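You operate a simulated robot arm through the tools that you are given. There is no shell and no other tool.

The job below is to be done with a simulated two-armed robot. You get a single attempt, and the scene is never put back.

JOB
Clean the sleeve inside with the wool roll and brush flux into it.
Fine: the one in the wooden rack; put roll and brush back and the lid on the red pot.

Only the result counts: the job must be done as asked and must still hold three seconds after the hand-in. Knocking over, shifting, dropping, spilling or breaking anything else fails it. A push-on lid holds only when it is set on centred and level and pressed home; a screw cap is set on level and turned clockwise until tight.

ROBOT AND FRAMES
Two 7-joint arms with fingered hands on one trunk that stands fixed in place. Base frame: the origin is at the foot of the trunk, x ahead of it, y to its left, z up; the work surface is at about z = 800. Units: mm, degrees, N and s.
The left shoulder is at [80, 185, 1135], the right one opposite. With the tool pointing down near the work surface each hand reaches from about 100 to 840 mm from the base axis, measured 20 degrees to its own side. Payload 4 kg a hand.
Tool frame (each hand has its own): the origin (TCP) lies between the finger pads and is the grasp point; the fingertips stand 26 mm ahead of it; z points along the fingers, y is the line along which they close. The gripper opens to 132 mm; its body begins 73 mm behind the TCP. The gripper is a hand of 3 fingers: y runs from the thumb to the fingers, the wrist lies at [0, 0, -224] in the tool frame, and closing takes about 1.5 s.
Orientation is that of the tool frame in the base frame, as a unit quaternion [w, x, y, z]. With the fingers straight down and closing along the base's y, the tool's x points along the base's -x, its y along +y and its z along -z.

CONTROLS
- The arms move only by the tool apply_moves. It takes "left_plan", "right_plan" or both (then of equal length, played together; a hand with none holds still); each is a list of rows, each an object of numbers (a shift or turn left out is 0, a gripper value left out holds the last): "dx", "dy", "dz": the shift along the tool's x, y, z in mm; "ax", "ay", "az": the turn, a rotation vector about the tool's x, y, z in degrees; "gripper": the finger opening in mm, from 0 to 132. In form: [{"dx": .., "dy": .., "dz": .., "ax": .., "ay": .., "az": .., "gripper": ..}, ...]. A call has 1 to 20 rows; each row is the pose to reach, as a shift and turn from the pose commanded when the call began, along the tool's axes at that moment. Rows are played at 5 a second. More than 50 mm and 8.6 degrees between two rows, or a gripper value outside its range, and nothing of the call is played. Where a pose cannot be reached the arm comes as near as it can. A force on the tool above 80 N (or 10 N above the force at the start of the call, whichever is more), or a blocked arm, ends the call early, and 0.2 s more pass. Each finger travels about 72 mm/s and halts on what it meets, pressing with about 27 N; the grip force reading is that of the motor and also rises with nothing between the fingers. The clock runs only during rows and for 0.2 s after the last one: add rows that repeat a pose to give the fingers time. The reply holds the time, the measured pose of the TCP, the force on the tool along the base axes, the opening and the grip force, in the units named above and with some noise, with the torque about the TCP (base axes, N m) and any sound that the robot's microphone picked up, and new pictures: "views" is both (left out), scene, wrist or none (wrist: the cameras of the hands that moved).
- Cameras (640 x 400 px; columns grow to the right, rows downward): "scene" is now at [193.9, -33, 1357.7]; the picture's right is [-0.35, -0.93, 0.07], its down [-0.59, 0.16, -0.79] and it looks along [0.72, -0.32, -0.61] (base axes); focal length 227 px, centre (320, 200). "left" rides on the left gripper at [-62, 3, -92] in its tool frame; the picture's right is [-0.05, -1.00, 0.00], its down [0.83, -0.04, -0.56] and it looks along [0.55, -0.03, 0.83] (tool axes); focal length 230 px, centre (320, 200). "right" rides on the right gripper at [62, 3, -92] in its tool frame; the picture's right is [-0.05, 1.00, 0.00], its down [-0.83, -0.04, -0.56] and it looks along [-0.55, -0.03, 0.83] (tool axes); focal length 230 px, centre (320, 200). There is no depth. A picture from a camera that has moved, and an enlarged one, comes with that camera's place and axes in the base frame and with its lens.
- lift_body(by): moves the trunk up (or, below 0, down) by that many mm; the arms and the scene camera ride with it, the base frame stays. It gives what a move gives, with no picture.
- set_grasp(shape, hand): the hand has 3 fingers and takes this shape, open, in about a second: jaw (thumb against the fingers, like two jaws); tri (thumb and two fingers); tip (a fingertip pinch); poke (one finger out to press); point (the index stretched); flat (the hand flat); cup (the hand cupped); fist (a fist). The gripper value then closes the fingers along that shape, each until it touches; the sizes above hold for jaw. It gives what a move gives, with no picture.
- pan_tilt(pan, tilt): turns the head with the scene camera to pan (to the left, within 86 degrees either way) and tilt (down, from -29 to 69), counted from straight ahead of the robot (the tilt from the chest, where the trunk bows). It gives what a move gives, and a new picture of the scene camera.
- enlarge(camera, box): a new picture of the part [left, top, right, bottom] of that camera's present view, enlarged. No time passes.
- job_done(): hands the job in; it is judged then, once.

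Nothing tells you positions but the pictures and the camera data. Unless the task says otherwise, let go and move clear before handing in.

The tools are called as a command line: name --argument value ..., lists and objects as JSON in quotes. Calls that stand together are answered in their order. apply_moves: Moves the arms, as the interface text tells. Its arguments: {"type":"object","properties":{"left_plan":{"type":"array"},"right_plan":{"type":"array"},"views":{"type":"string","enum":["both","scene","wrist","none"]}},"required":[]} The other tools are called the same way: lift_body (by) moves the trunk up or down; set_grasp (shape, hand) gives the hand a shape; pan_tilt (pan, tilt) turns the head that bears the scene camera; enlarge (camera, box) takes an enlarged picture of a part of a camera's view; job_done () hands the job in.

At the start:

```text
time_s: 0.0
left_tcp_pos: [488.9, -19.3, 1188.1]
left_tcp_rot: [0.001, 0.0, 1.0, 0.0]
left_force: [0.0, 0.0, -0.7]
left_ft_torque: [0.01, 0.01, -0.02]
left_finger_gap: 131.9
left_gripper_force: 0.1
left_shape: jaw
right_tcp_pos: [466.2, -491.1, 1206.9]
right_tcp_rot: [0.0, 0.001, 1.0, 0.0]
right_force: [-0.1, 0.4, 0.2]
right_ft_torque: [0.01, 0.01, 0.01]
right_finger_gap: 132.0
right_gripper_force: 0.0
right_shape: jaw
trunk travel left (down, up): [-175.0, 287.0]
head pan, tilt (commanded): [-21.1, 26.5]
```

scene: 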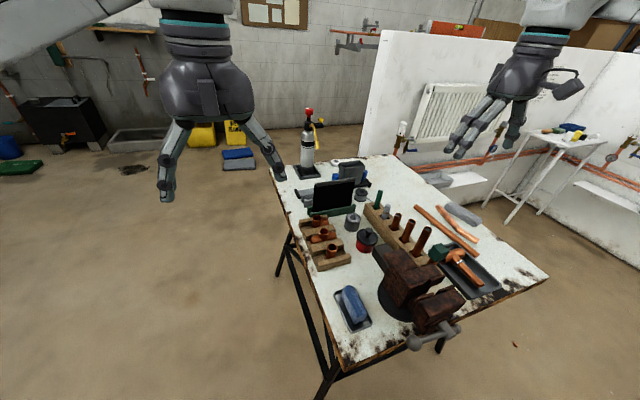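
right: 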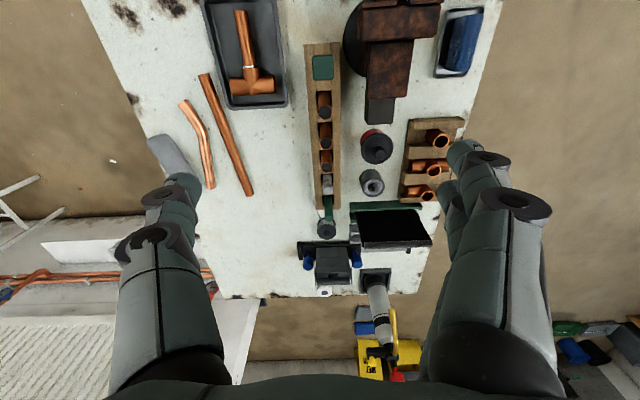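
left: 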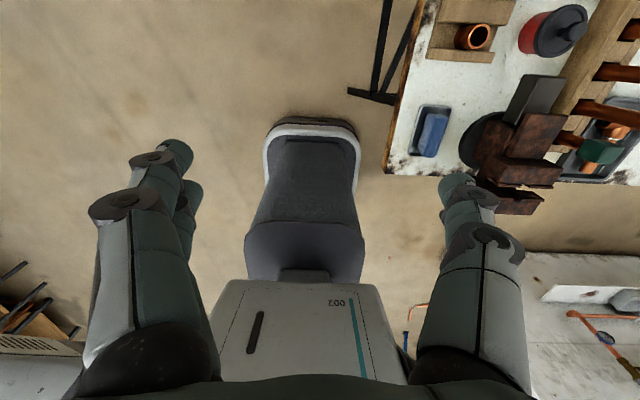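

I see a workbench with a vise, wooden racks, a red pot with a dark lid, a steel-wool roll/brush candidates and a green-handled thing. I'll take enlarged pictures first to identify everything.

enlarge --camera "scene" --box '[270, 150, 430, 250]'

enlarge --camera "scene" --box '[330, 170, 550, 350]'

enlarge --camera "right" --box '[290, 20, 490, 145]'

enlarge --camera "right" --box '[280, 110, 480, 300]'

```text
4.00 times, centred on (350, 200) of scene
camera zoom: at [193.9, -33.0, 1357.7], right [-0.35, -0.93, 0.07], down [-0.59, 0.16, -0.79], along [0.72, -0.32, -0.61], focal length 909 px, centre (200, 200)
```

zoom: 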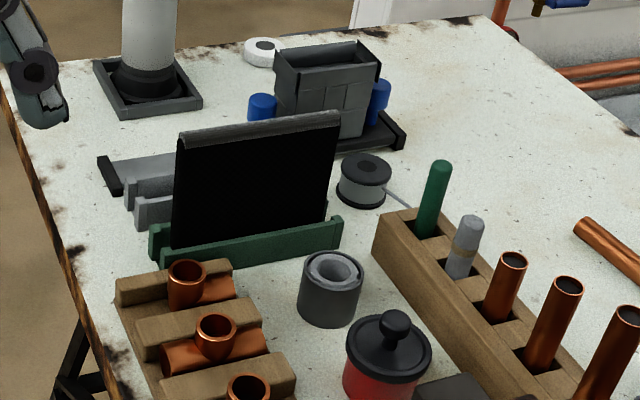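

```text
2.22 times, centred on (440, 260) of scene
camera zoom: at [193.9, -33.0, 1357.7], right [-0.35, -0.93, 0.07], down [-0.59, 0.16, -0.79], along [0.72, -0.32, -0.61], focal length 505 px, centre (53, 67)
```

zoom: 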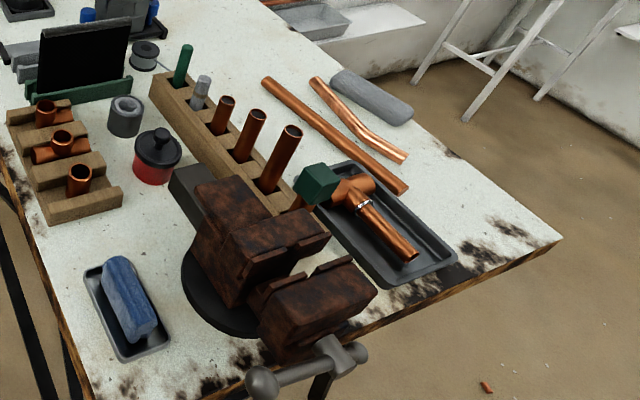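

```text
3.20 times, centred on (390, 82) of right
camera zoom: at [404.0, -488.3, 1298.4], right [0.05, 1.0, 0.0], down [0.83, -0.04, 0.56], along [0.55, -0.03, -0.83], focal length 736 px, centre (96, 576)
```

zoom: 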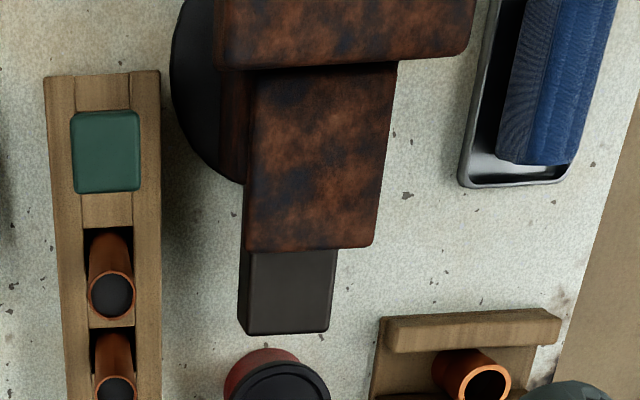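

```text
2.11 times, centred on (380, 205) of right
camera zoom: at [404.0, -488.3, 1298.4], right [0.05, 1.0, 0.0], down [0.83, -0.04, 0.56], along [0.55, -0.03, -0.83], focal length 484 px, centre (194, 190)
```

zoom: 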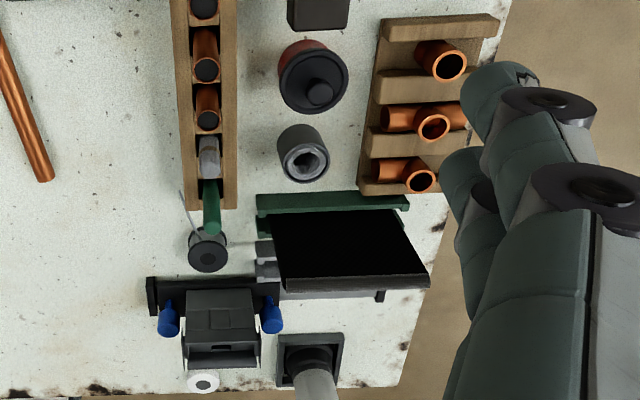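

The long rack holds a green handle, a grey roll with a band, three copper tubes and a green cube; a second wooden cradle holds copper fittings. I'll zoom in further to tell which piece is the sleeve and what the grey pot contains.

enlarge --camera "scene" --box '[295, 205, 359, 275]'

enlarge --camera "scene" --box '[340, 180, 400, 255]'

enlarge --camera "right" --box '[395, 110, 475, 210]'

enlarge --camera "right" --box '[300, 100, 400, 250]'

enlarge --camera "scene" --box '[420, 230, 510, 310]'

```text
5.71 times, centred on (327, 240) of scene
camera zoom: at [193.9, -33.0, 1357.7], right [-0.35, -0.93, 0.07], down [-0.59, 0.16, -0.79], along [0.72, -0.32, -0.61], focal length 1298 px, centre (280, -29)
```

zoom: 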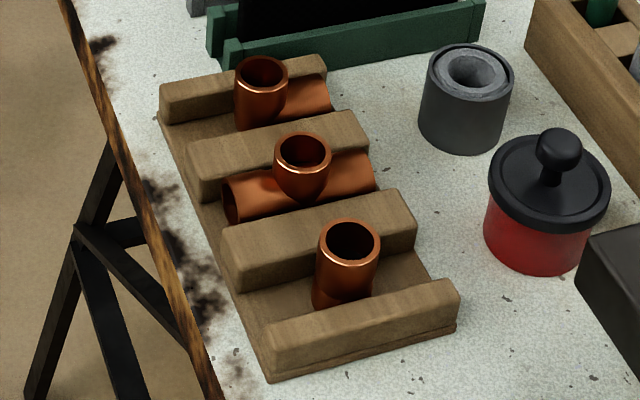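

```text
5.33 times, centred on (370, 218) of scene
camera zoom: at [193.9, -33.0, 1357.7], right [-0.35, -0.93, 0.07], down [-0.59, 0.16, -0.79], along [0.72, -0.32, -0.61], focal length 1212 px, centre (53, 107)
```

zoom: 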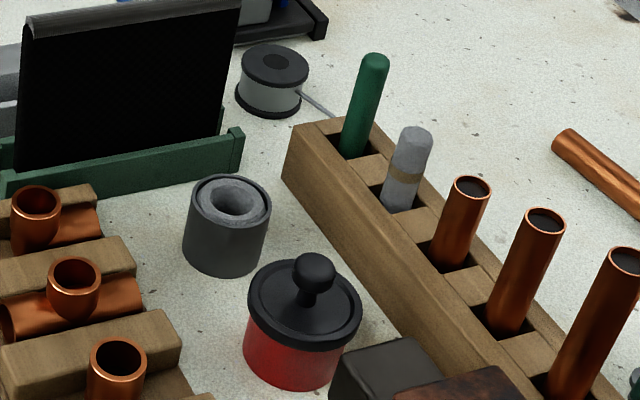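

```text
4.00 times, centred on (435, 160) of right
camera zoom: at [404.0, -488.3, 1298.4], right [0.05, 1.0, 0.0], down [0.83, -0.04, 0.56], along [0.55, -0.03, -0.83], focal length 920 px, centre (-140, 360)
```

zoom: 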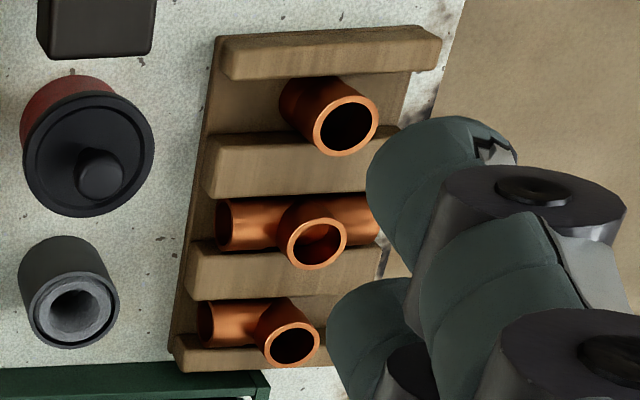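

```text
2.67 times, centred on (350, 175) of right
camera zoom: at [404.0, -488.3, 1298.4], right [0.05, 1.0, 0.0], down [0.83, -0.04, 0.56], along [0.55, -0.03, -0.83], focal length 614 px, centre (240, 267)
```

zoom: 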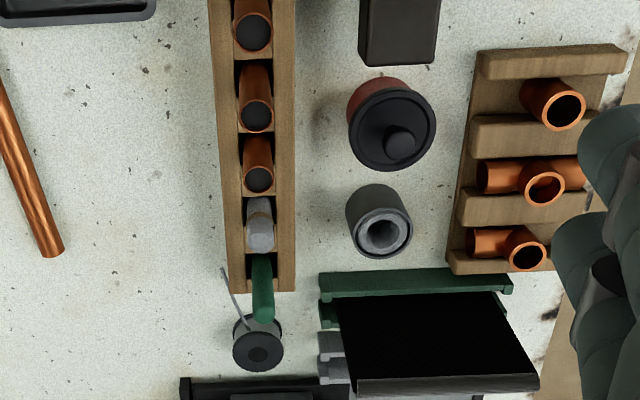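

```text
5.00 times, centred on (465, 270) of scene
camera zoom: at [193.9, -33.0, 1357.7], right [-0.35, -0.93, 0.07], down [-0.59, 0.16, -0.79], along [0.72, -0.32, -0.61], focal length 1136 px, centre (-405, -150)
```

zoom: 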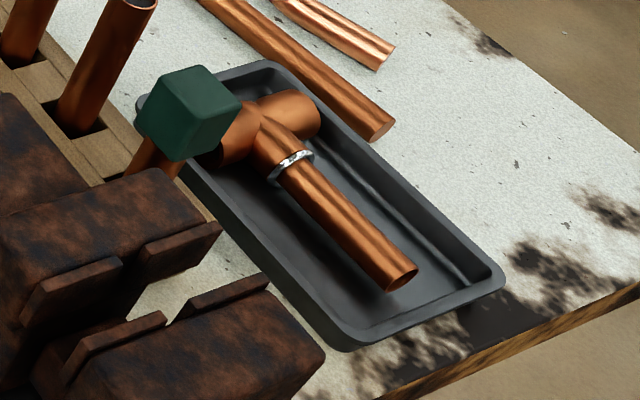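

The near slot of the wooden cradle holds an upright straight copper sleeve (next to a tee and an elbow). I'll zoom tighter to confirm which grey object is the wool roll and which is the brush.

enlarge --camera "scene" --box '[364, 184, 396, 214]'

enlarge --camera "scene" --box '[340, 200, 380, 250]'

enlarge --camera "right" --box '[305, 155, 345, 245]'

enlarge --camera "right" --box '[300, 40, 350, 180]'

```text
13.33 times, centred on (380, 199) of scene
camera zoom: at [193.9, -33.0, 1357.7], right [-0.35, -0.93, 0.07], down [-0.59, 0.16, -0.79], along [0.72, -0.32, -0.61], focal length 3030 px, centre (-480, 213)
```

zoom: 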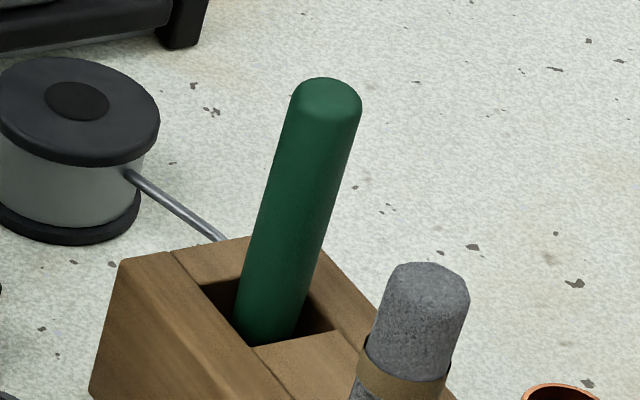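

```text
8.00 times, centred on (360, 225) of scene
camera zoom: at [193.9, -33.0, 1357.7], right [-0.35, -0.93, 0.07], down [-0.59, 0.16, -0.79], along [0.72, -0.32, -0.61], focal length 1818 px, centre (0, 0)
```

zoom: 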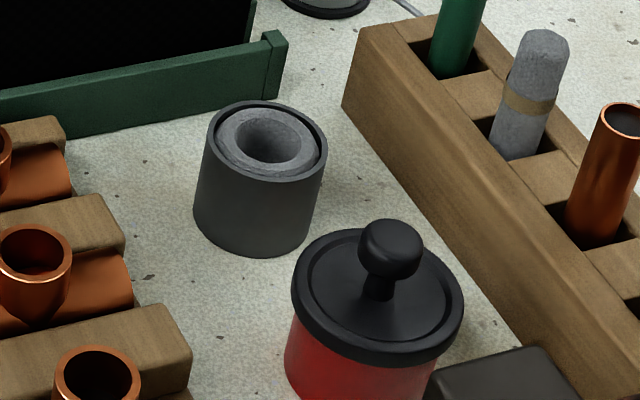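

```text
4.44 times, centred on (325, 200) of right
camera zoom: at [404.0, -488.3, 1298.4], right [0.05, 1.0, 0.0], down [0.83, -0.04, 0.56], along [0.55, -0.03, -0.83], focal length 1022 px, centre (298, 200)
```

zoom: 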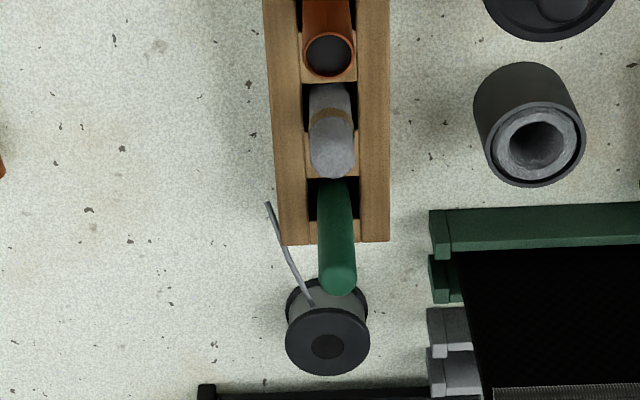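

```text
2.86 times, centred on (325, 110) of right
camera zoom: at [404.0, -488.3, 1298.4], right [0.05, 1.0, 0.0], down [0.83, -0.04, 0.56], along [0.55, -0.03, -0.83], focal length 657 px, centre (306, 457)
```

zoom: 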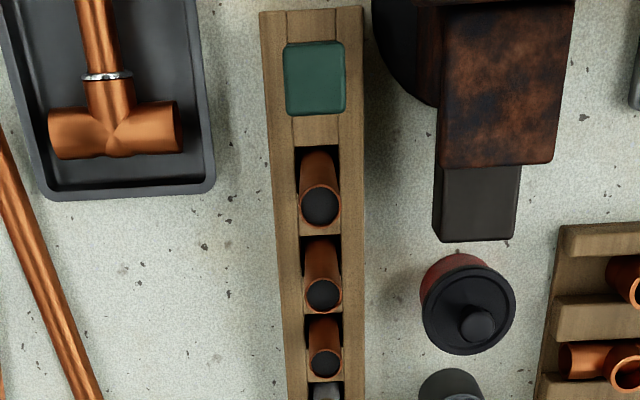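

The sleeve is the upright straight coupling at about [572, -253, 852 top]. The grey banded rod (top ≈[652, -486, 893]) looks like the wool roll, and the green stick (top ≈[705, -484, 916]) is probably the brush. I'll lower the right hand a little for a closer wrist view.

apply_moves --right_plan '[{"dz": 40}, {"dz": 80}, {"dz": 120}, {"dz": 120}]' --views "wrist"

enlarge --camera "right" --box '[280, 0, 400, 130]'

enlarge --camera "right" --box '[280, 110, 420, 230]'

enlarge --camera "scene" --box '[425, 235, 485, 290]'

```text
time_s: 1.0
left_tcp_pos: [488.2, -19.7, 1186.6]
left_tcp_rot: [0.0, 0.0, 1.0, -0.001]
left_force: [-0.3, -0.8, 0.1]
left_ft_torque: [-0.02, 0.0, 0.03]
left_finger_gap: 131.9
left_gripper_force: 0.0
left_shape: jaw
right_tcp_pos: [467.2, -491.0, 1086.6]
right_tcp_rot: [0.0, 0.0, 1.0, 0.0]
right_force: [-0.3, -0.5, -0.4]
right_ft_torque: [0.02, -0.03, -0.01]
right_finger_gap: 131.9
right_gripper_force: 0.1
right_shape: jaw
trunk travel left (down, up): [-175.0, 287.0]
head pan, tilt (commanded): [-21.1, 26.5]
camera right: at [405.1, -488.1, 1178.1], right [0.05, 1.0, 0.0], down [0.83, -0.04, 0.56], along [0.55, -0.03, -0.83], focal length 230 px, centre (320, 200)
```

right: 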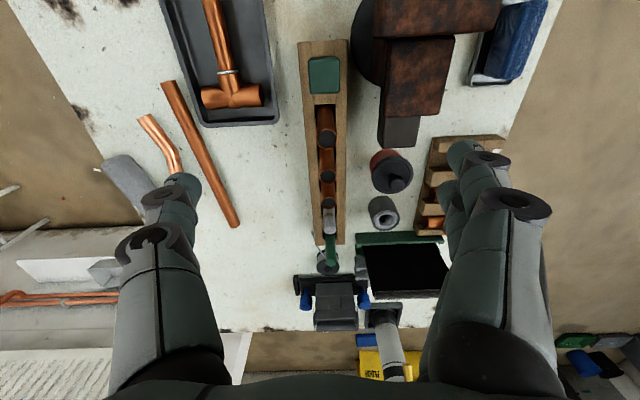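

```text
3.08 times, centred on (340, 65) of right
camera zoom: at [405.1, -488.1, 1178.1], right [0.05, 1.0, 0.0], down [0.83, -0.04, 0.56], along [0.55, -0.03, -0.83], focal length 708 px, centre (258, 615)
```

zoom: 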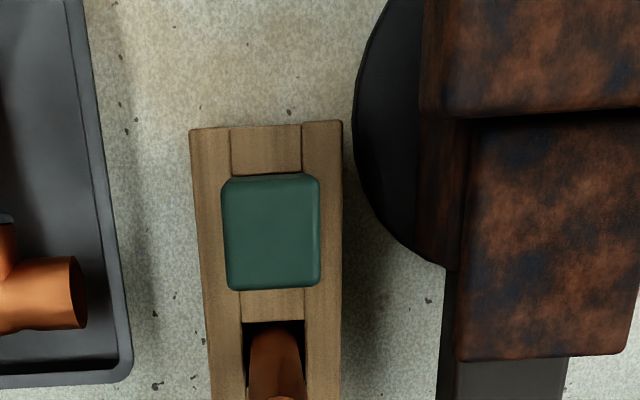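

```text
3.33 times, centred on (350, 170) of right
camera zoom: at [405.1, -488.1, 1178.1], right [0.05, 1.0, 0.0], down [0.83, -0.04, 0.56], along [0.55, -0.03, -0.83], focal length 767 px, centre (220, 300)
```

zoom: 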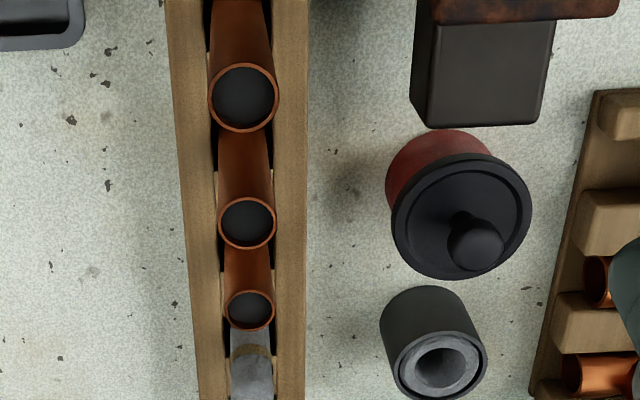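

```text
7.27 times, centred on (455, 262) of scene
camera zoom: at [193.7, -32.7, 1357.8], right [-0.35, -0.93, 0.08], down [-0.59, 0.16, -0.79], along [0.72, -0.32, -0.61], focal length 1652 px, centre (-662, -254)
```

zoom: 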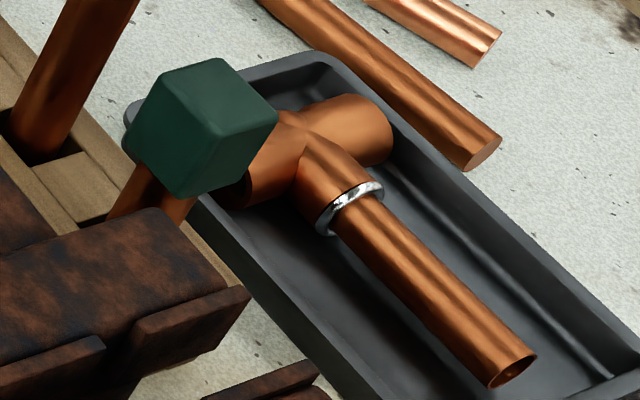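

The roll, brush and tubes stand in the long rack about 55 mm apart; the lidded red pot knob is at ≈[586, -378, 870]. I'll inspect the hand's finger width and try other grasp shapes visually before picking.

set_grasp --shape "tri" --hand "right"

set_grasp --shape "tip" --hand "left"

pan_tilt --pan -30 --tilt 20

```text
time_s: 1.9
left_tcp_pos: [489.7, -19.4, 1187.4]
left_tcp_rot: [0.0, -0.001, 1.0, 0.0]
left_force: [-0.5, 0.3, -0.3]
left_ft_torque: [-0.01, 0.04, -0.04]
left_finger_gap: 132.1
left_gripper_force: 0.1
left_shape: jaw
right_tcp_pos: [467.1, -491.3, 1085.5]
right_tcp_rot: [0.0, 0.001, 1.0, 0.0]
right_force: [0.4, 0.5, -0.1]
right_ft_torque: [0.02, 0.0, 0.01]
right_finger_gap: 131.6
right_gripper_force: 0.0
right_shape: tri
trunk travel left (down, up): [-175.0, 287.0]
head pan, tilt (commanded): [-21.1, 26.5]
```

```text
time_s: 2.8
left_tcp_pos: [489.9, -18.7, 1187.3]
left_tcp_rot: [0.0, -0.001, 1.0, 0.001]
left_force: [-0.2, 0.0, 0.1]
left_ft_torque: [0.02, -0.02, 0.02]
left_finger_gap: 131.8
left_gripper_force: 0.1
left_shape: tip
right_tcp_pos: [466.6, -491.4, 1088.1]
right_tcp_rot: [-0.001, 0.002, 1.0, 0.0]
right_force: [0.2, -0.2, -0.1]
right_ft_torque: [0.01, -0.03, -0.01]
right_finger_gap: 131.9
right_gripper_force: 0.1
right_shape: tri
trunk travel left (down, up): [-175.0, 287.0]
head pan, tilt (commanded): [-21.1, 26.5]
```

```text
time_s: 3.5
left_tcp_pos: [489.0, -19.6, 1187.8]
left_tcp_rot: [-0.001, 0.0, 1.0, 0.0]
left_force: [0.3, 0.5, -0.2]
left_ft_torque: [-0.02, 0.04, 0.01]
left_finger_gap: 132.0
left_gripper_force: 0.0
left_shape: tip
right_tcp_pos: [467.2, -491.8, 1086.5]
right_tcp_rot: [0.0, 0.0, 1.0, 0.0]
right_force: [-0.5, 0.2, 0.7]
right_ft_torque: [0.01, 0.01, 0.02]
right_finger_gap: 131.9
right_gripper_force: 0.1
right_shape: tri
trunk travel left (down, up): [-175.0, 287.0]
head pan, tilt (commanded): [-30.0, 20.0]
camera scene: at [191.4, -46.6, 1369.0], right [-0.49, -0.87, 0.1], down [-0.49, 0.17, -0.86], along [0.72, -0.47, -0.51], focal length 227 px, centre (320, 200)
```

scene: 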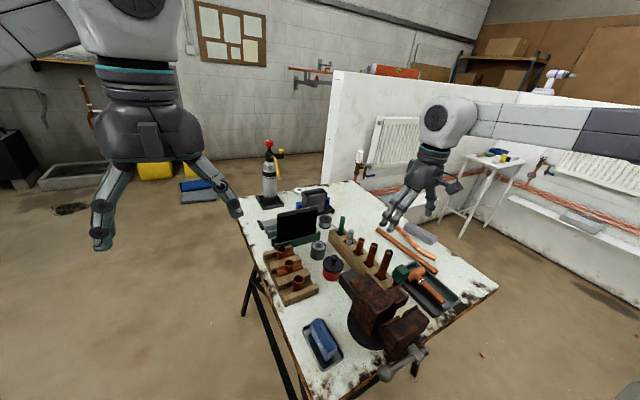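

enlarge --camera "scene" --box '[370, 130, 470, 240]'

enlarge --camera "scene" --box '[60, 130, 270, 260]'

enlarge --camera "left" --box '[0, 0, 640, 400]'

enlarge --camera "right" --box '[0, 0, 640, 400]'

```text
3.64 times, centred on (420, 185) of scene
camera zoom: at [191.4, -46.6, 1369.0], right [-0.49, -0.87, 0.1], down [-0.49, 0.17, -0.86], along [0.72, -0.47, -0.51], focal length 826 px, centre (-44, 254)
```

zoom: 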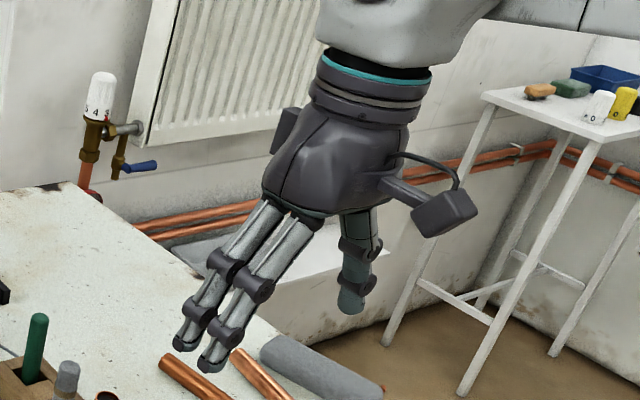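

```text
3.05 times, centred on (165, 195) of scene
camera zoom: at [191.4, -46.6, 1369.0], right [-0.49, -0.87, 0.1], down [-0.49, 0.17, -0.86], along [0.72, -0.47, -0.51], focal length 692 px, centre (792, 215)
```

zoom: 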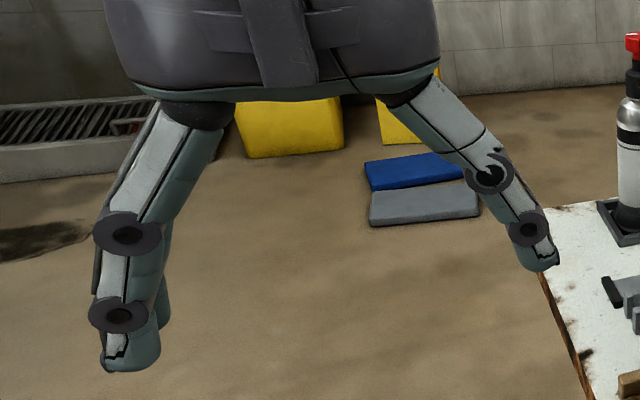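

```text
1.00 times, centred on (320, 200) of left (not enlarged: the box is as wide or as high as the picture)
camera zoom: at [549.6, -15.5, 1279.2], right [0.05, -1.0, 0.0], down [-0.83, -0.04, 0.56], along [-0.55, -0.03, -0.83], focal length 230 px, centre (320, 200)
```

zoom: 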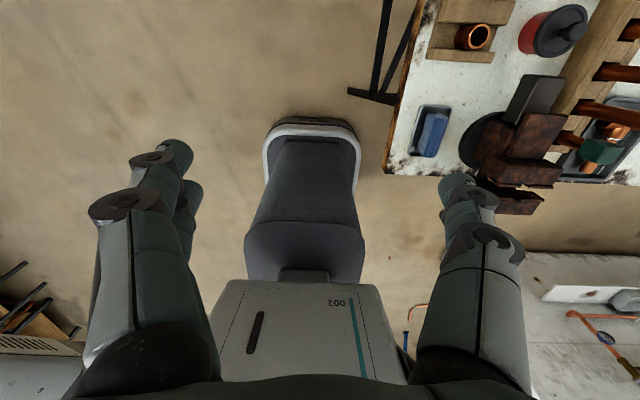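

```text
1.00 times, centred on (320, 200) of right (not enlarged: the box is as wide or as high as the picture)
camera zoom: at [405.3, -488.3, 1178.2], right [0.05, 1.0, 0.0], down [0.83, -0.04, 0.56], along [0.55, -0.03, -0.83], focal length 230 px, centre (320, 200)
```

zoom: 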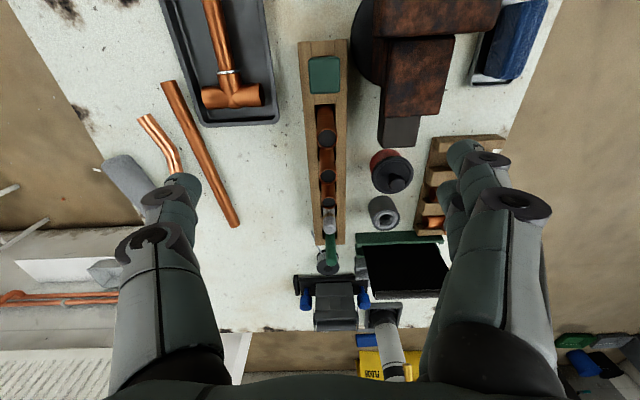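

The fingers look about 55 mm wide together, so they fit between the rack's neighbours. I'll restore "jaw" on the right hand and bring it above the grey banded wool roll to check alignment with the wrist camera.

set_grasp --shape "jaw" --hand "right"

apply_moves --right_plan '[{"dx": -45, "dy": 1}, {"dx": -90, "dy": 3}, {"dx": -135, "dy": 4}, {"dx": -185, "dy": 5}, {"dx": -185, "dy": 5, "dz": 40}, {"dx": -185, "dy": 5, "dz": 80}, {"dx": -185, "dy": 5, "dz": 117}, {"dx": -185, "dy": 5, "dz": 117}]' --views "both"

```text
time_s: 4.4
left_tcp_pos: [489.2, -19.0, 1187.1]
left_tcp_rot: [0.0, 0.0, 1.0, 0.0]
left_force: [-0.3, 0.3, 0.0]
left_ft_torque: [-0.04, 0.0, -0.02]
left_finger_gap: 132.0
left_gripper_force: 0.0
left_shape: tip
right_tcp_pos: [466.8, -490.0, 1086.6]
right_tcp_rot: [0.0, 0.001, 1.0, 0.001]
right_force: [-0.4, -0.2, 0.3]
right_ft_torque: [0.02, -0.02, 0.03]
right_finger_gap: 132.0
right_gripper_force: 0.2
right_shape: jaw
trunk travel left (down, up): [-175.0, 287.0]
head pan, tilt (commanded): [-30.0, 20.0]
```

```text
time_s: 6.2
left_tcp_pos: [487.3, -18.8, 1188.4]
left_tcp_rot: [0.0, 0.0, 1.0, 0.0]
left_force: [0.4, 0.5, -1.0]
left_ft_torque: [0.0, -0.02, 0.01]
left_finger_gap: 132.0
left_gripper_force: 0.0
left_shape: tip
right_tcp_pos: [650.1, -484.7, 969.1]
right_tcp_rot: [0.001, 0.001, 1.0, 0.0]
right_force: [-0.2, 0.3, 0.0]
right_ft_torque: [0.0, -0.01, 0.0]
right_finger_gap: 131.9
right_gripper_force: 0.0
right_shape: jaw
trunk travel left (down, up): [-175.0, 287.0]
head pan, tilt (commanded): [-30.0, 20.0]
camera scene: at [190.5, -46.4, 1369.3], right [-0.49, -0.87, 0.1], down [-0.49, 0.17, -0.86], along [0.72, -0.47, -0.5], focal length 227 px, centre (320, 200)
camera right: at [587.6, -481.6, 1061.1], right [0.05, 1.0, 0.0], down [0.83, -0.04, 0.56], along [0.56, -0.03, -0.83], focal length 230 px, centre (320, 200)
```

scene: 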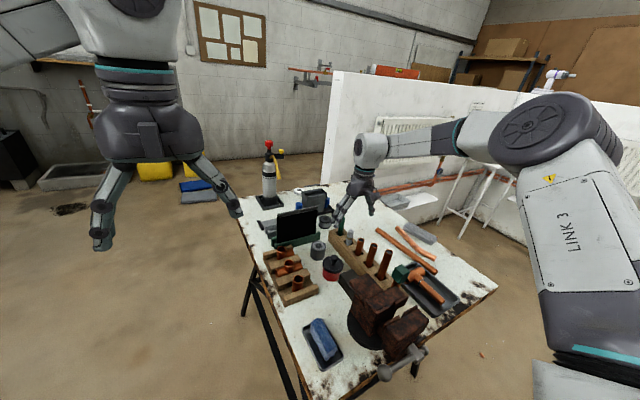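
right: 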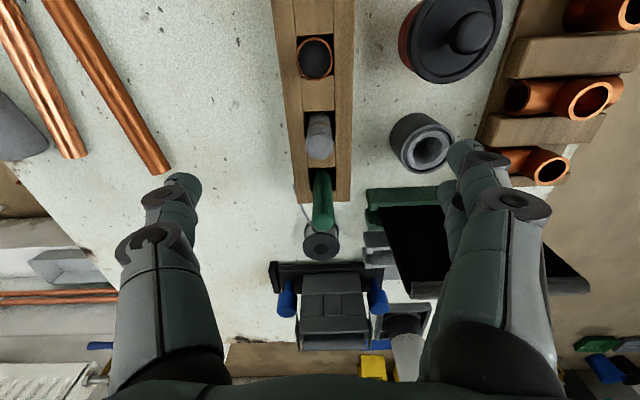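

enlarge --camera "right" --box '[280, 90, 360, 240]'

enlarge --camera "right" --box '[380, 0, 530, 190]'

enlarge --camera "scene" --box '[310, 180, 400, 290]'

```text
2.67 times, centred on (320, 165) of right
camera zoom: at [587.6, -481.6, 1061.1], right [0.05, 1.0, 0.0], down [0.83, -0.04, 0.56], along [0.56, -0.03, -0.83], focal length 614 px, centre (320, 293)
```

zoom: 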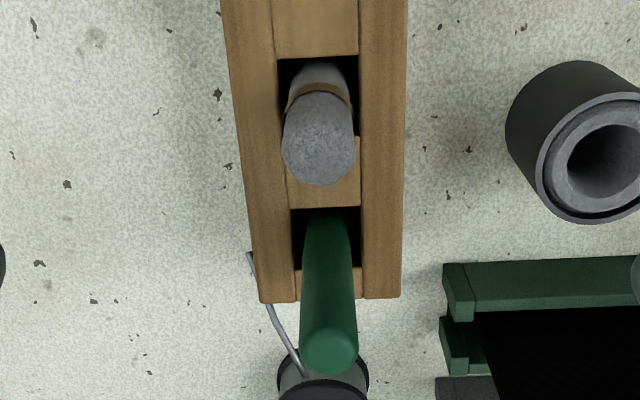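

```text
2.11 times, centred on (455, 95) of right
camera zoom: at [587.6, -481.6, 1061.1], right [0.05, 1.0, 0.0], down [0.83, -0.04, 0.56], along [0.56, -0.03, -0.83], focal length 484 px, centre (36, 421)
```

zoom: 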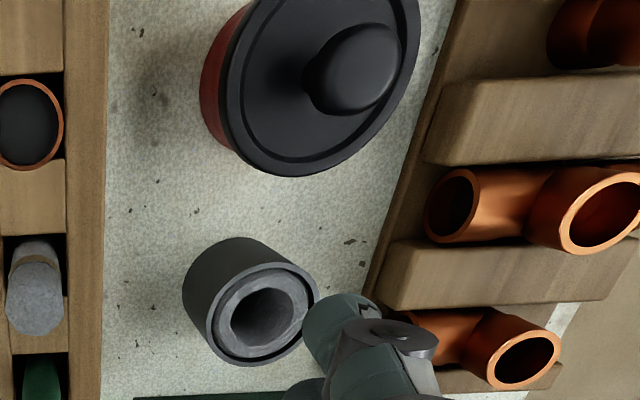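

```text
3.64 times, centred on (355, 235) of scene
camera zoom: at [190.5, -46.4, 1369.3], right [-0.49, -0.87, 0.1], down [-0.49, 0.17, -0.86], along [0.72, -0.47, -0.5], focal length 826 px, centre (193, 73)
```

zoom: 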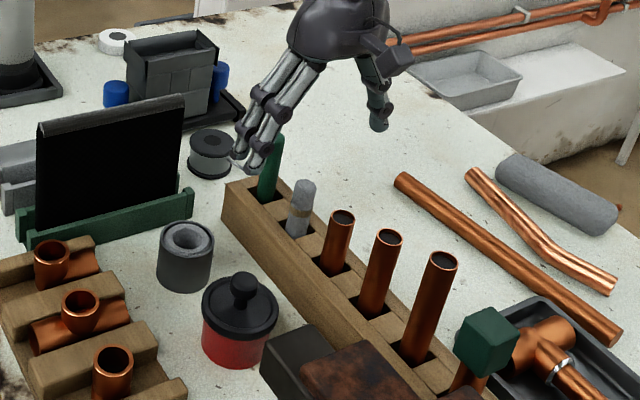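

The roll's top is centred near [653, -485, 892]. I'll narrow the fingers, descend around it, and close gently.

apply_moves --right_plan '[{"dx": -1, "dz": 0, "gripper": 70}, {"dx": -2.5, "dy": -0.5, "dz": 0, "gripper": 70}, {"dx": -2.5, "dy": -0.5, "dz": 15, "gripper": 70}, {"dx": -2.5, "dy": -0.5, "dz": 45, "gripper": 70}, {"dx": -2.5, "dy": -0.5, "dz": 70, "gripper": 70}, {"dx": -2.5, "dy": -0.5, "dz": 86, "gripper": 70}, {"dx": -2.5, "dy": -0.5, "dz": 86, "gripper": 70}]' --views "both"

enlarge --camera "scene" --box '[310, 170, 400, 270]'

enlarge --camera "right" --box '[240, 100, 400, 260]'

```text
time_s: 7.8
left_tcp_pos: [488.7, -19.2, 1188.3]
left_tcp_rot: [0.0, 0.0, 1.0, 0.0]
left_force: [-0.7, -0.1, -0.1]
left_ft_torque: [-0.01, -0.02, 0.0]
left_finger_gap: 131.8
left_gripper_force: 0.0
left_shape: tip
right_tcp_pos: [652.5, -487.0, 884.3]
right_tcp_rot: [0.0, 0.002, 1.0, 0.0]
right_force: [-0.4, 0.3, 0.3]
right_ft_torque: [0.01, -0.03, 0.02]
right_finger_gap: 70.4
right_gripper_force: 0.1
right_shape: jaw
trunk travel left (down, up): [-175.0, 287.0]
head pan, tilt (commanded): [-30.0, 20.0]
camera scene: at [191.2, -46.5, 1369.1], right [-0.49, -0.87, 0.1], down [-0.49, 0.17, -0.86], along [0.72, -0.47, -0.5], focal length 227 px, centre (320, 200)
camera right: at [591.1, -484.0, 975.8], right [0.05, 1.0, 0.0], down [0.83, -0.04, 0.56], along [0.55, -0.03, -0.83], focal length 230 px, centre (320, 200)
```

scene: 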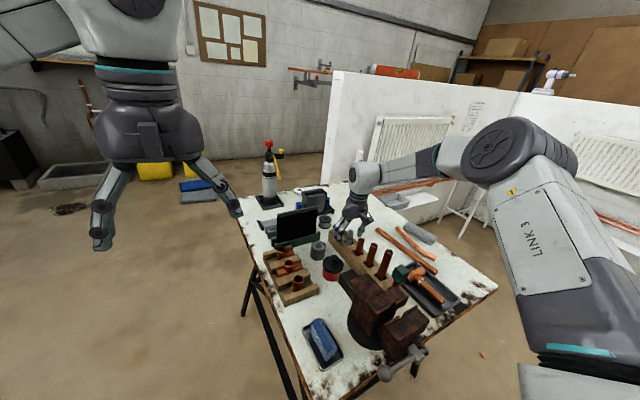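
right: 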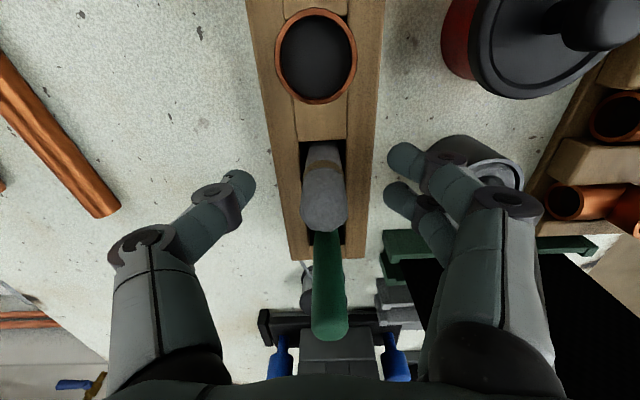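

```text
4.00 times, centred on (355, 220) of scene
camera zoom: at [191.2, -46.5, 1369.1], right [-0.49, -0.87, 0.1], down [-0.49, 0.17, -0.86], along [0.72, -0.47, -0.5], focal length 909 px, centre (180, 120)
```

zoom: 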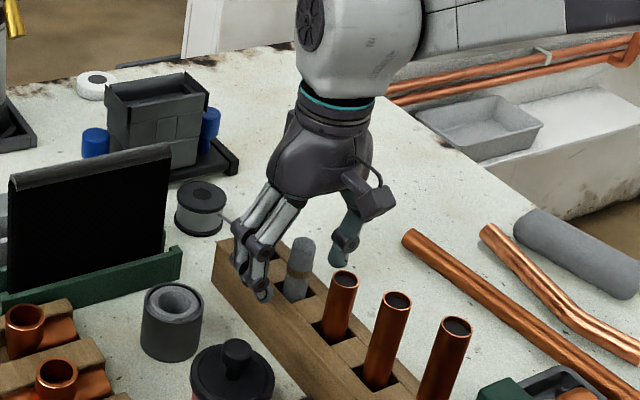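

```text
2.50 times, centred on (320, 180) of right
camera zoom: at [591.1, -484.0, 975.8], right [0.05, 1.0, 0.0], down [0.83, -0.04, 0.56], along [0.55, -0.03, -0.83], focal length 575 px, centre (320, 250)
```

zoom: 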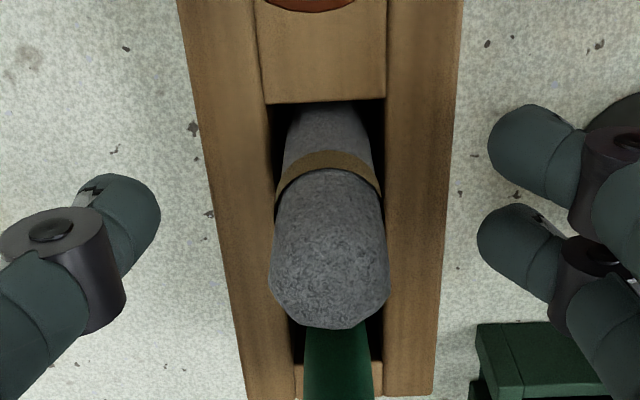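

apply_moves --right_plan '[{"dy": 0.5, "gripper": 50}, {"dy": 0.5, "gripper": 35}, {"dy": 0.5, "gripper": 25}, {"dy": 0.5, "gripper": 15}, {"dy": 0.5, "gripper": 5}, {"dy": 0.5, "gripper": 5}, {"dy": 0.5, "gripper": 5}]' --views "both"

enlarge --camera "right" --box '[240, 100, 400, 260]'

enlarge --camera "scene" --box '[330, 190, 380, 260]'

```text
time_s: 9.4
left_tcp_pos: [488.6, -19.1, 1185.9]
left_tcp_rot: [0.001, 0.0, 1.0, -0.001]
left_force: [-0.4, -0.3, -0.1]
left_ft_torque: [-0.02, 0.0, 0.02]
left_finger_gap: 132.1
left_gripper_force: 0.0
left_shape: tip
right_tcp_pos: [653.0, -486.4, 883.9]
right_tcp_rot: [0.0, 0.001, 1.0, 0.0]
right_force: [-0.4, -0.8, 0.1]
right_ft_torque: [-0.03, 0.04, 0.0]
right_finger_gap: 6.5
right_gripper_force: 26.9
right_shape: jaw
trunk travel left (down, up): [-175.0, 287.0]
head pan, tilt (commanded): [-30.0, 20.0]
camera scene: at [191.4, -46.7, 1369.0], right [-0.49, -0.87, 0.1], down [-0.49, 0.17, -0.86], along [0.72, -0.47, -0.5], focal length 227 px, centre (320, 200)
camera right: at [590.8, -483.3, 975.7], right [0.05, 1.0, 0.0], down [0.83, -0.04, 0.55], along [0.55, -0.03, -0.83], focal length 230 px, centre (320, 200)
```

scene: 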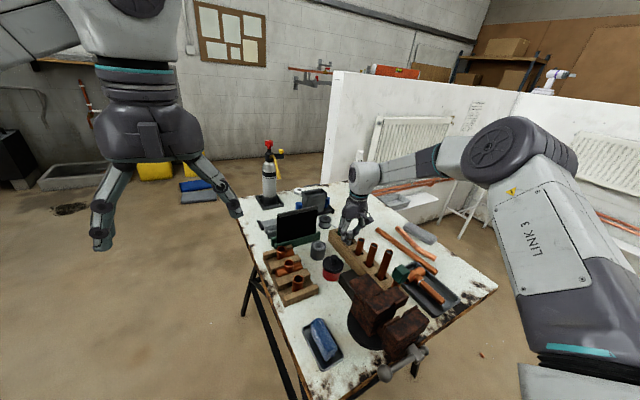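
right: 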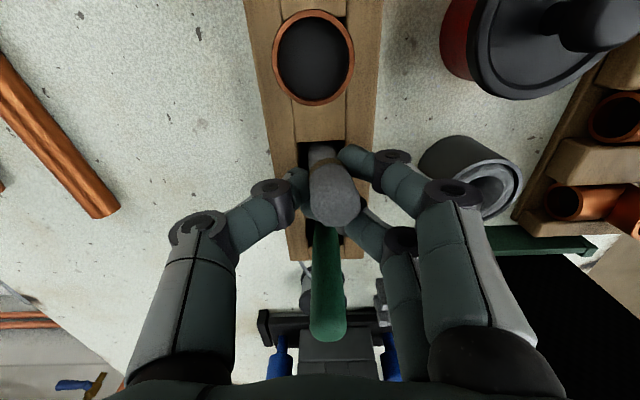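

```text
2.50 times, centred on (320, 180) of right
camera zoom: at [590.8, -483.3, 975.7], right [0.05, 1.0, 0.0], down [0.83, -0.04, 0.55], along [0.55, -0.03, -0.83], focal length 575 px, centre (320, 250)
```

zoom: 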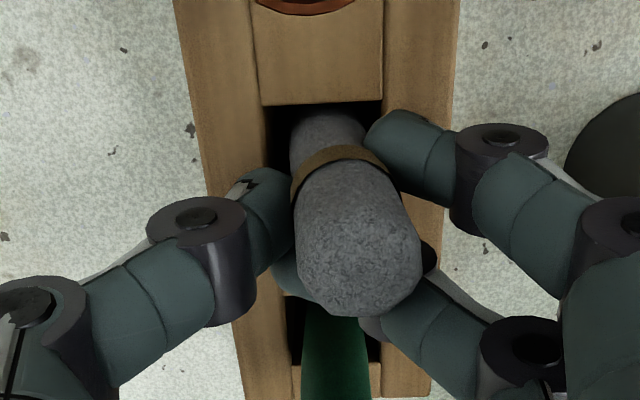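

```text
5.71 times, centred on (355, 225) of scene
camera zoom: at [191.4, -46.7, 1369.0], right [-0.49, -0.87, 0.1], down [-0.49, 0.17, -0.86], along [0.72, -0.47, -0.5], focal length 1298 px, centre (120, 57)
```

zoom: 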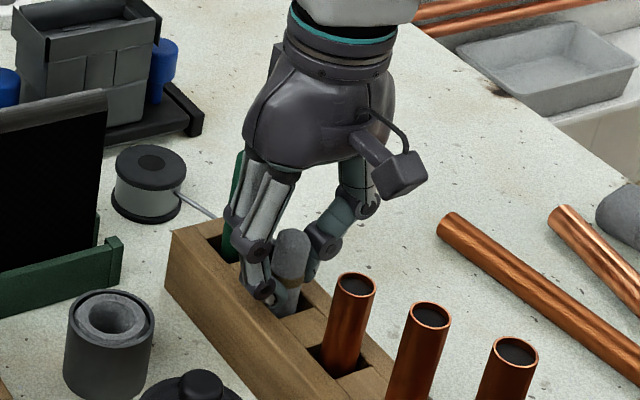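

The fingers straddle the roll so it got pushed about 7 mm toward +y and leans slightly. I'll reopen, shift the hand 7 mm toward −y, and close again so that the roll stays upright.

apply_moves --right_plan '[{"gripper": 30}, {"gripper": 60}, {"gripper": 60}, {"dy": -4, "gripper": 60}, {"dy": -7, "gripper": 60}, {"dy": -7, "gripper": 60}]' --views "wrist"

enlarge --camera "right" --box '[240, 100, 400, 260]'

```text
time_s: 10.8
left_tcp_pos: [489.3, -18.3, 1186.6]
left_tcp_rot: [0.0, 0.0, 1.0, 0.0]
left_force: [0.3, -0.4, -0.1]
left_ft_torque: [0.02, 0.0, 0.04]
left_finger_gap: 131.8
left_gripper_force: 0.0
left_shape: tip
right_tcp_pos: [653.4, -495.0, 882.7]
right_tcp_rot: [0.0, 0.001, 1.0, 0.001]
right_force: [0.0, -0.7, 0.0]
right_ft_torque: [0.01, -0.03, 0.04]
right_finger_gap: 59.4
right_gripper_force: 0.0
right_shape: jaw
trunk travel left (down, up): [-175.0, 287.0]
head pan, tilt (commanded): [-30.0, 20.0]
camera right: at [591.3, -491.0, 975.5], right [0.05, 1.0, 0.0], down [0.83, -0.04, 0.56], along [0.55, -0.03, -0.83], focal length 230 px, centre (320, 200)
```

right: 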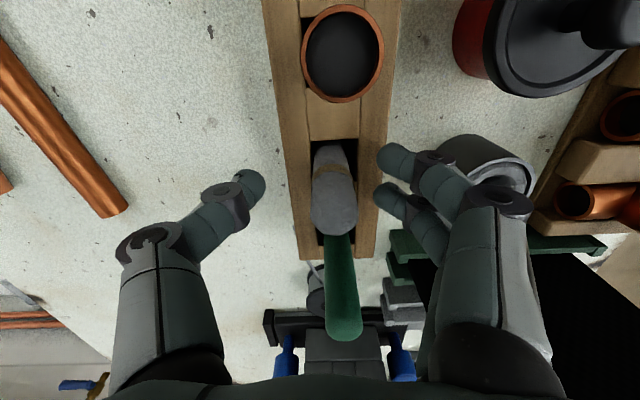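

```text
2.50 times, centred on (320, 180) of right
camera zoom: at [591.3, -491.0, 975.5], right [0.05, 1.0, 0.0], down [0.83, -0.04, 0.56], along [0.55, -0.03, -0.83], focal length 575 px, centre (320, 250)
```

zoom: 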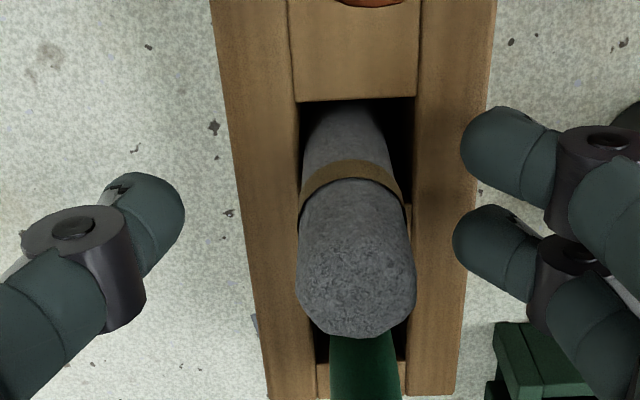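

apply_moves --right_plan '[{"gripper": 45}, {"gripper": 30}, {"gripper": 20}, {"gripper": 10}, {"gripper": 3}, {"gripper": 3}, {"gripper": 3}]' --views "wrist"

enlarge --camera "right" --box '[240, 100, 400, 260]'

enlarge --camera "scene" --box '[330, 190, 380, 260]'

```text
time_s: 12.4
left_tcp_pos: [489.9, -19.4, 1186.6]
left_tcp_rot: [0.0, 0.001, 1.0, -0.001]
left_force: [0.4, -0.9, 0.1]
left_ft_torque: [-0.01, -0.01, 0.01]
left_finger_gap: 132.2
left_gripper_force: 0.0
left_shape: tip
right_tcp_pos: [653.8, -493.3, 883.4]
right_tcp_rot: [0.0, 0.0, 1.0, 0.0]
right_force: [0.8, 2.4, -1.1]
right_ft_torque: [0.06, 0.03, -0.01]
right_finger_gap: 10.2
right_gripper_force: 27.0
right_shape: jaw
trunk travel left (down, up): [-175.0, 287.0]
head pan, tilt (commanded): [-30.0, 20.0]
camera right: at [591.4, -490.7, 975.4], right [0.05, 1.0, 0.0], down [0.83, -0.04, 0.55], along [0.55, -0.03, -0.83], focal length 230 px, centre (320, 200)
```

right: 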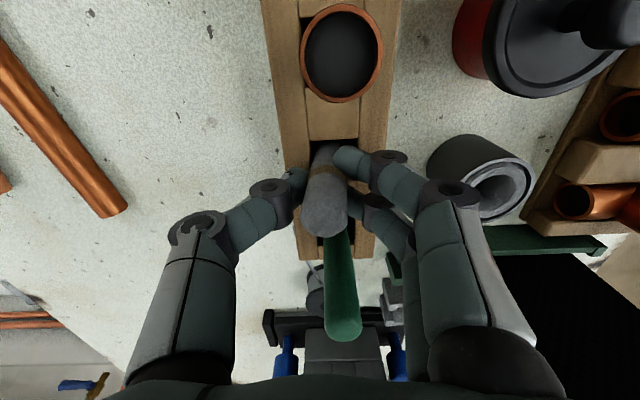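

```text
2.50 times, centred on (320, 180) of right
camera zoom: at [591.4, -490.7, 975.4], right [0.05, 1.0, 0.0], down [0.83, -0.04, 0.55], along [0.55, -0.03, -0.83], focal length 575 px, centre (320, 250)
```

zoom: 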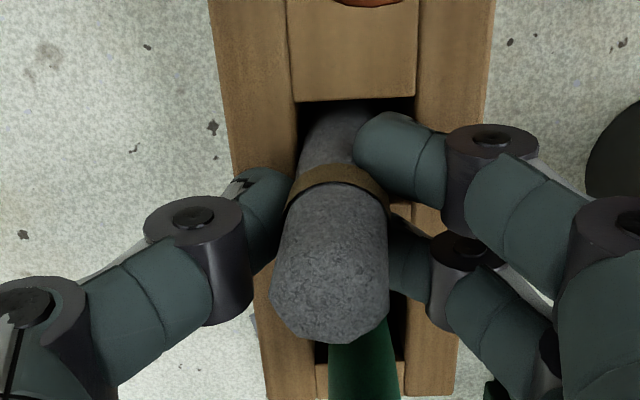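

```text
5.71 times, centred on (355, 225) of scene
camera zoom: at [191.6, -46.3, 1369.0], right [-0.49, -0.87, 0.1], down [-0.49, 0.17, -0.86], along [0.72, -0.47, -0.5], focal length 1298 px, centre (120, 57)
```

zoom: 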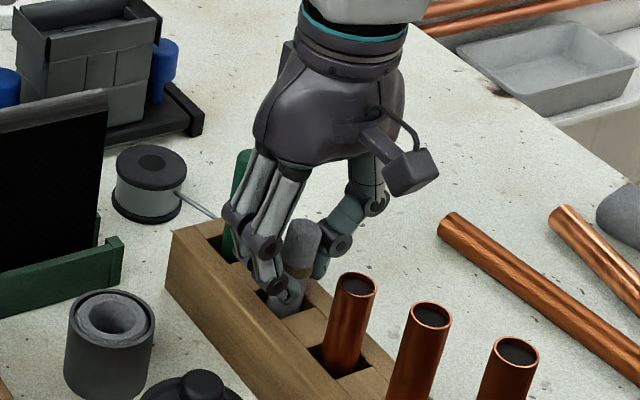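

The roll now leans the other way, so the neutral hand position is about halfway (y ≈ −490). I'll reopen, shift +3.4 mm and close again.

apply_moves --right_plan '[{"gripper": 30}, {"gripper": 50}, {"gripper": 50}, {"dy": 3.4, "gripper": 50}, {"dy": 3.4, "gripper": 50}, {"dy": 3.4, "gripper": 40}, {"dy": 3.4, "gripper": 30}, {"dy": 3.4, "gripper": 20}, {"dy": 3.4, "gripper": 10}, {"dy": 3.4, "gripper": 3}, {"dy": 3.4, "gripper": 3}, {"dy": 3.4, "gripper": 3}]' --views "wrist"

enlarge --camera "right" --box '[240, 100, 400, 260]'

enlarge --camera "scene" --box '[330, 190, 380, 260]'

```text
time_s: 15.0
left_tcp_pos: [488.7, -19.3, 1187.0]
left_tcp_rot: [0.0, 0.0, 1.0, 0.0]
left_force: [-0.3, -0.2, -0.5]
left_ft_torque: [0.0, 0.0, -0.02]
left_finger_gap: 131.8
left_gripper_force: 0.0
left_shape: tip
right_tcp_pos: [654.3, -489.8, 884.1]
right_tcp_rot: [0.0, 0.001, 1.0, 0.0]
right_force: [0.3, 0.4, -0.7]
right_ft_torque: [0.0, 0.03, -0.01]
right_finger_gap: 10.3
right_gripper_force: 27.1
right_shape: jaw
trunk travel left (down, up): [-175.0, 287.0]
head pan, tilt (commanded): [-30.0, 20.0]
camera right: at [591.7, -487.5, 975.4], right [0.05, 1.0, 0.0], down [0.83, -0.04, 0.56], along [0.55, -0.03, -0.83], focal length 230 px, centre (320, 200)
```

right: 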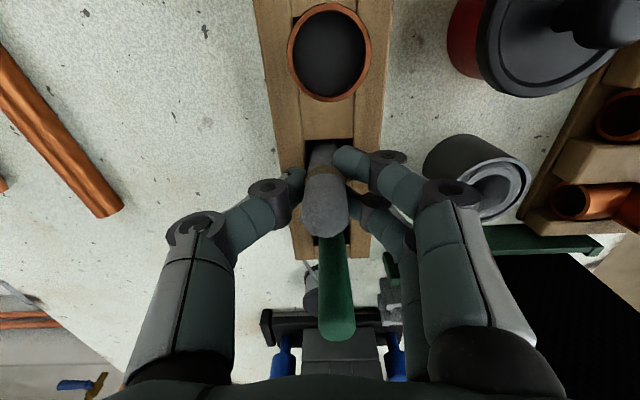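

```text
2.50 times, centred on (320, 180) of right
camera zoom: at [591.7, -487.5, 975.4], right [0.05, 1.0, 0.0], down [0.83, -0.04, 0.56], along [0.55, -0.03, -0.83], focal length 575 px, centre (320, 250)
```

zoom: 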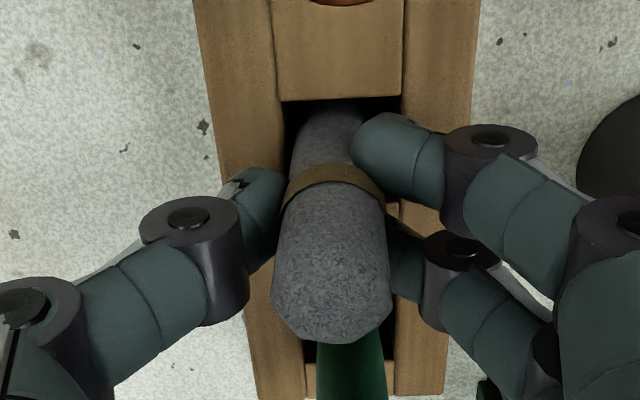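

```text
5.71 times, centred on (355, 225) of scene
camera zoom: at [191.5, -46.6, 1369.0], right [-0.49, -0.87, 0.1], down [-0.49, 0.17, -0.86], along [0.72, -0.47, -0.5], focal length 1298 px, centre (120, 57)
```

zoom: 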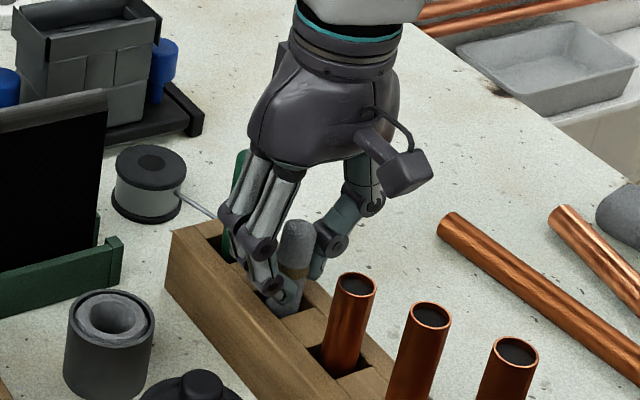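

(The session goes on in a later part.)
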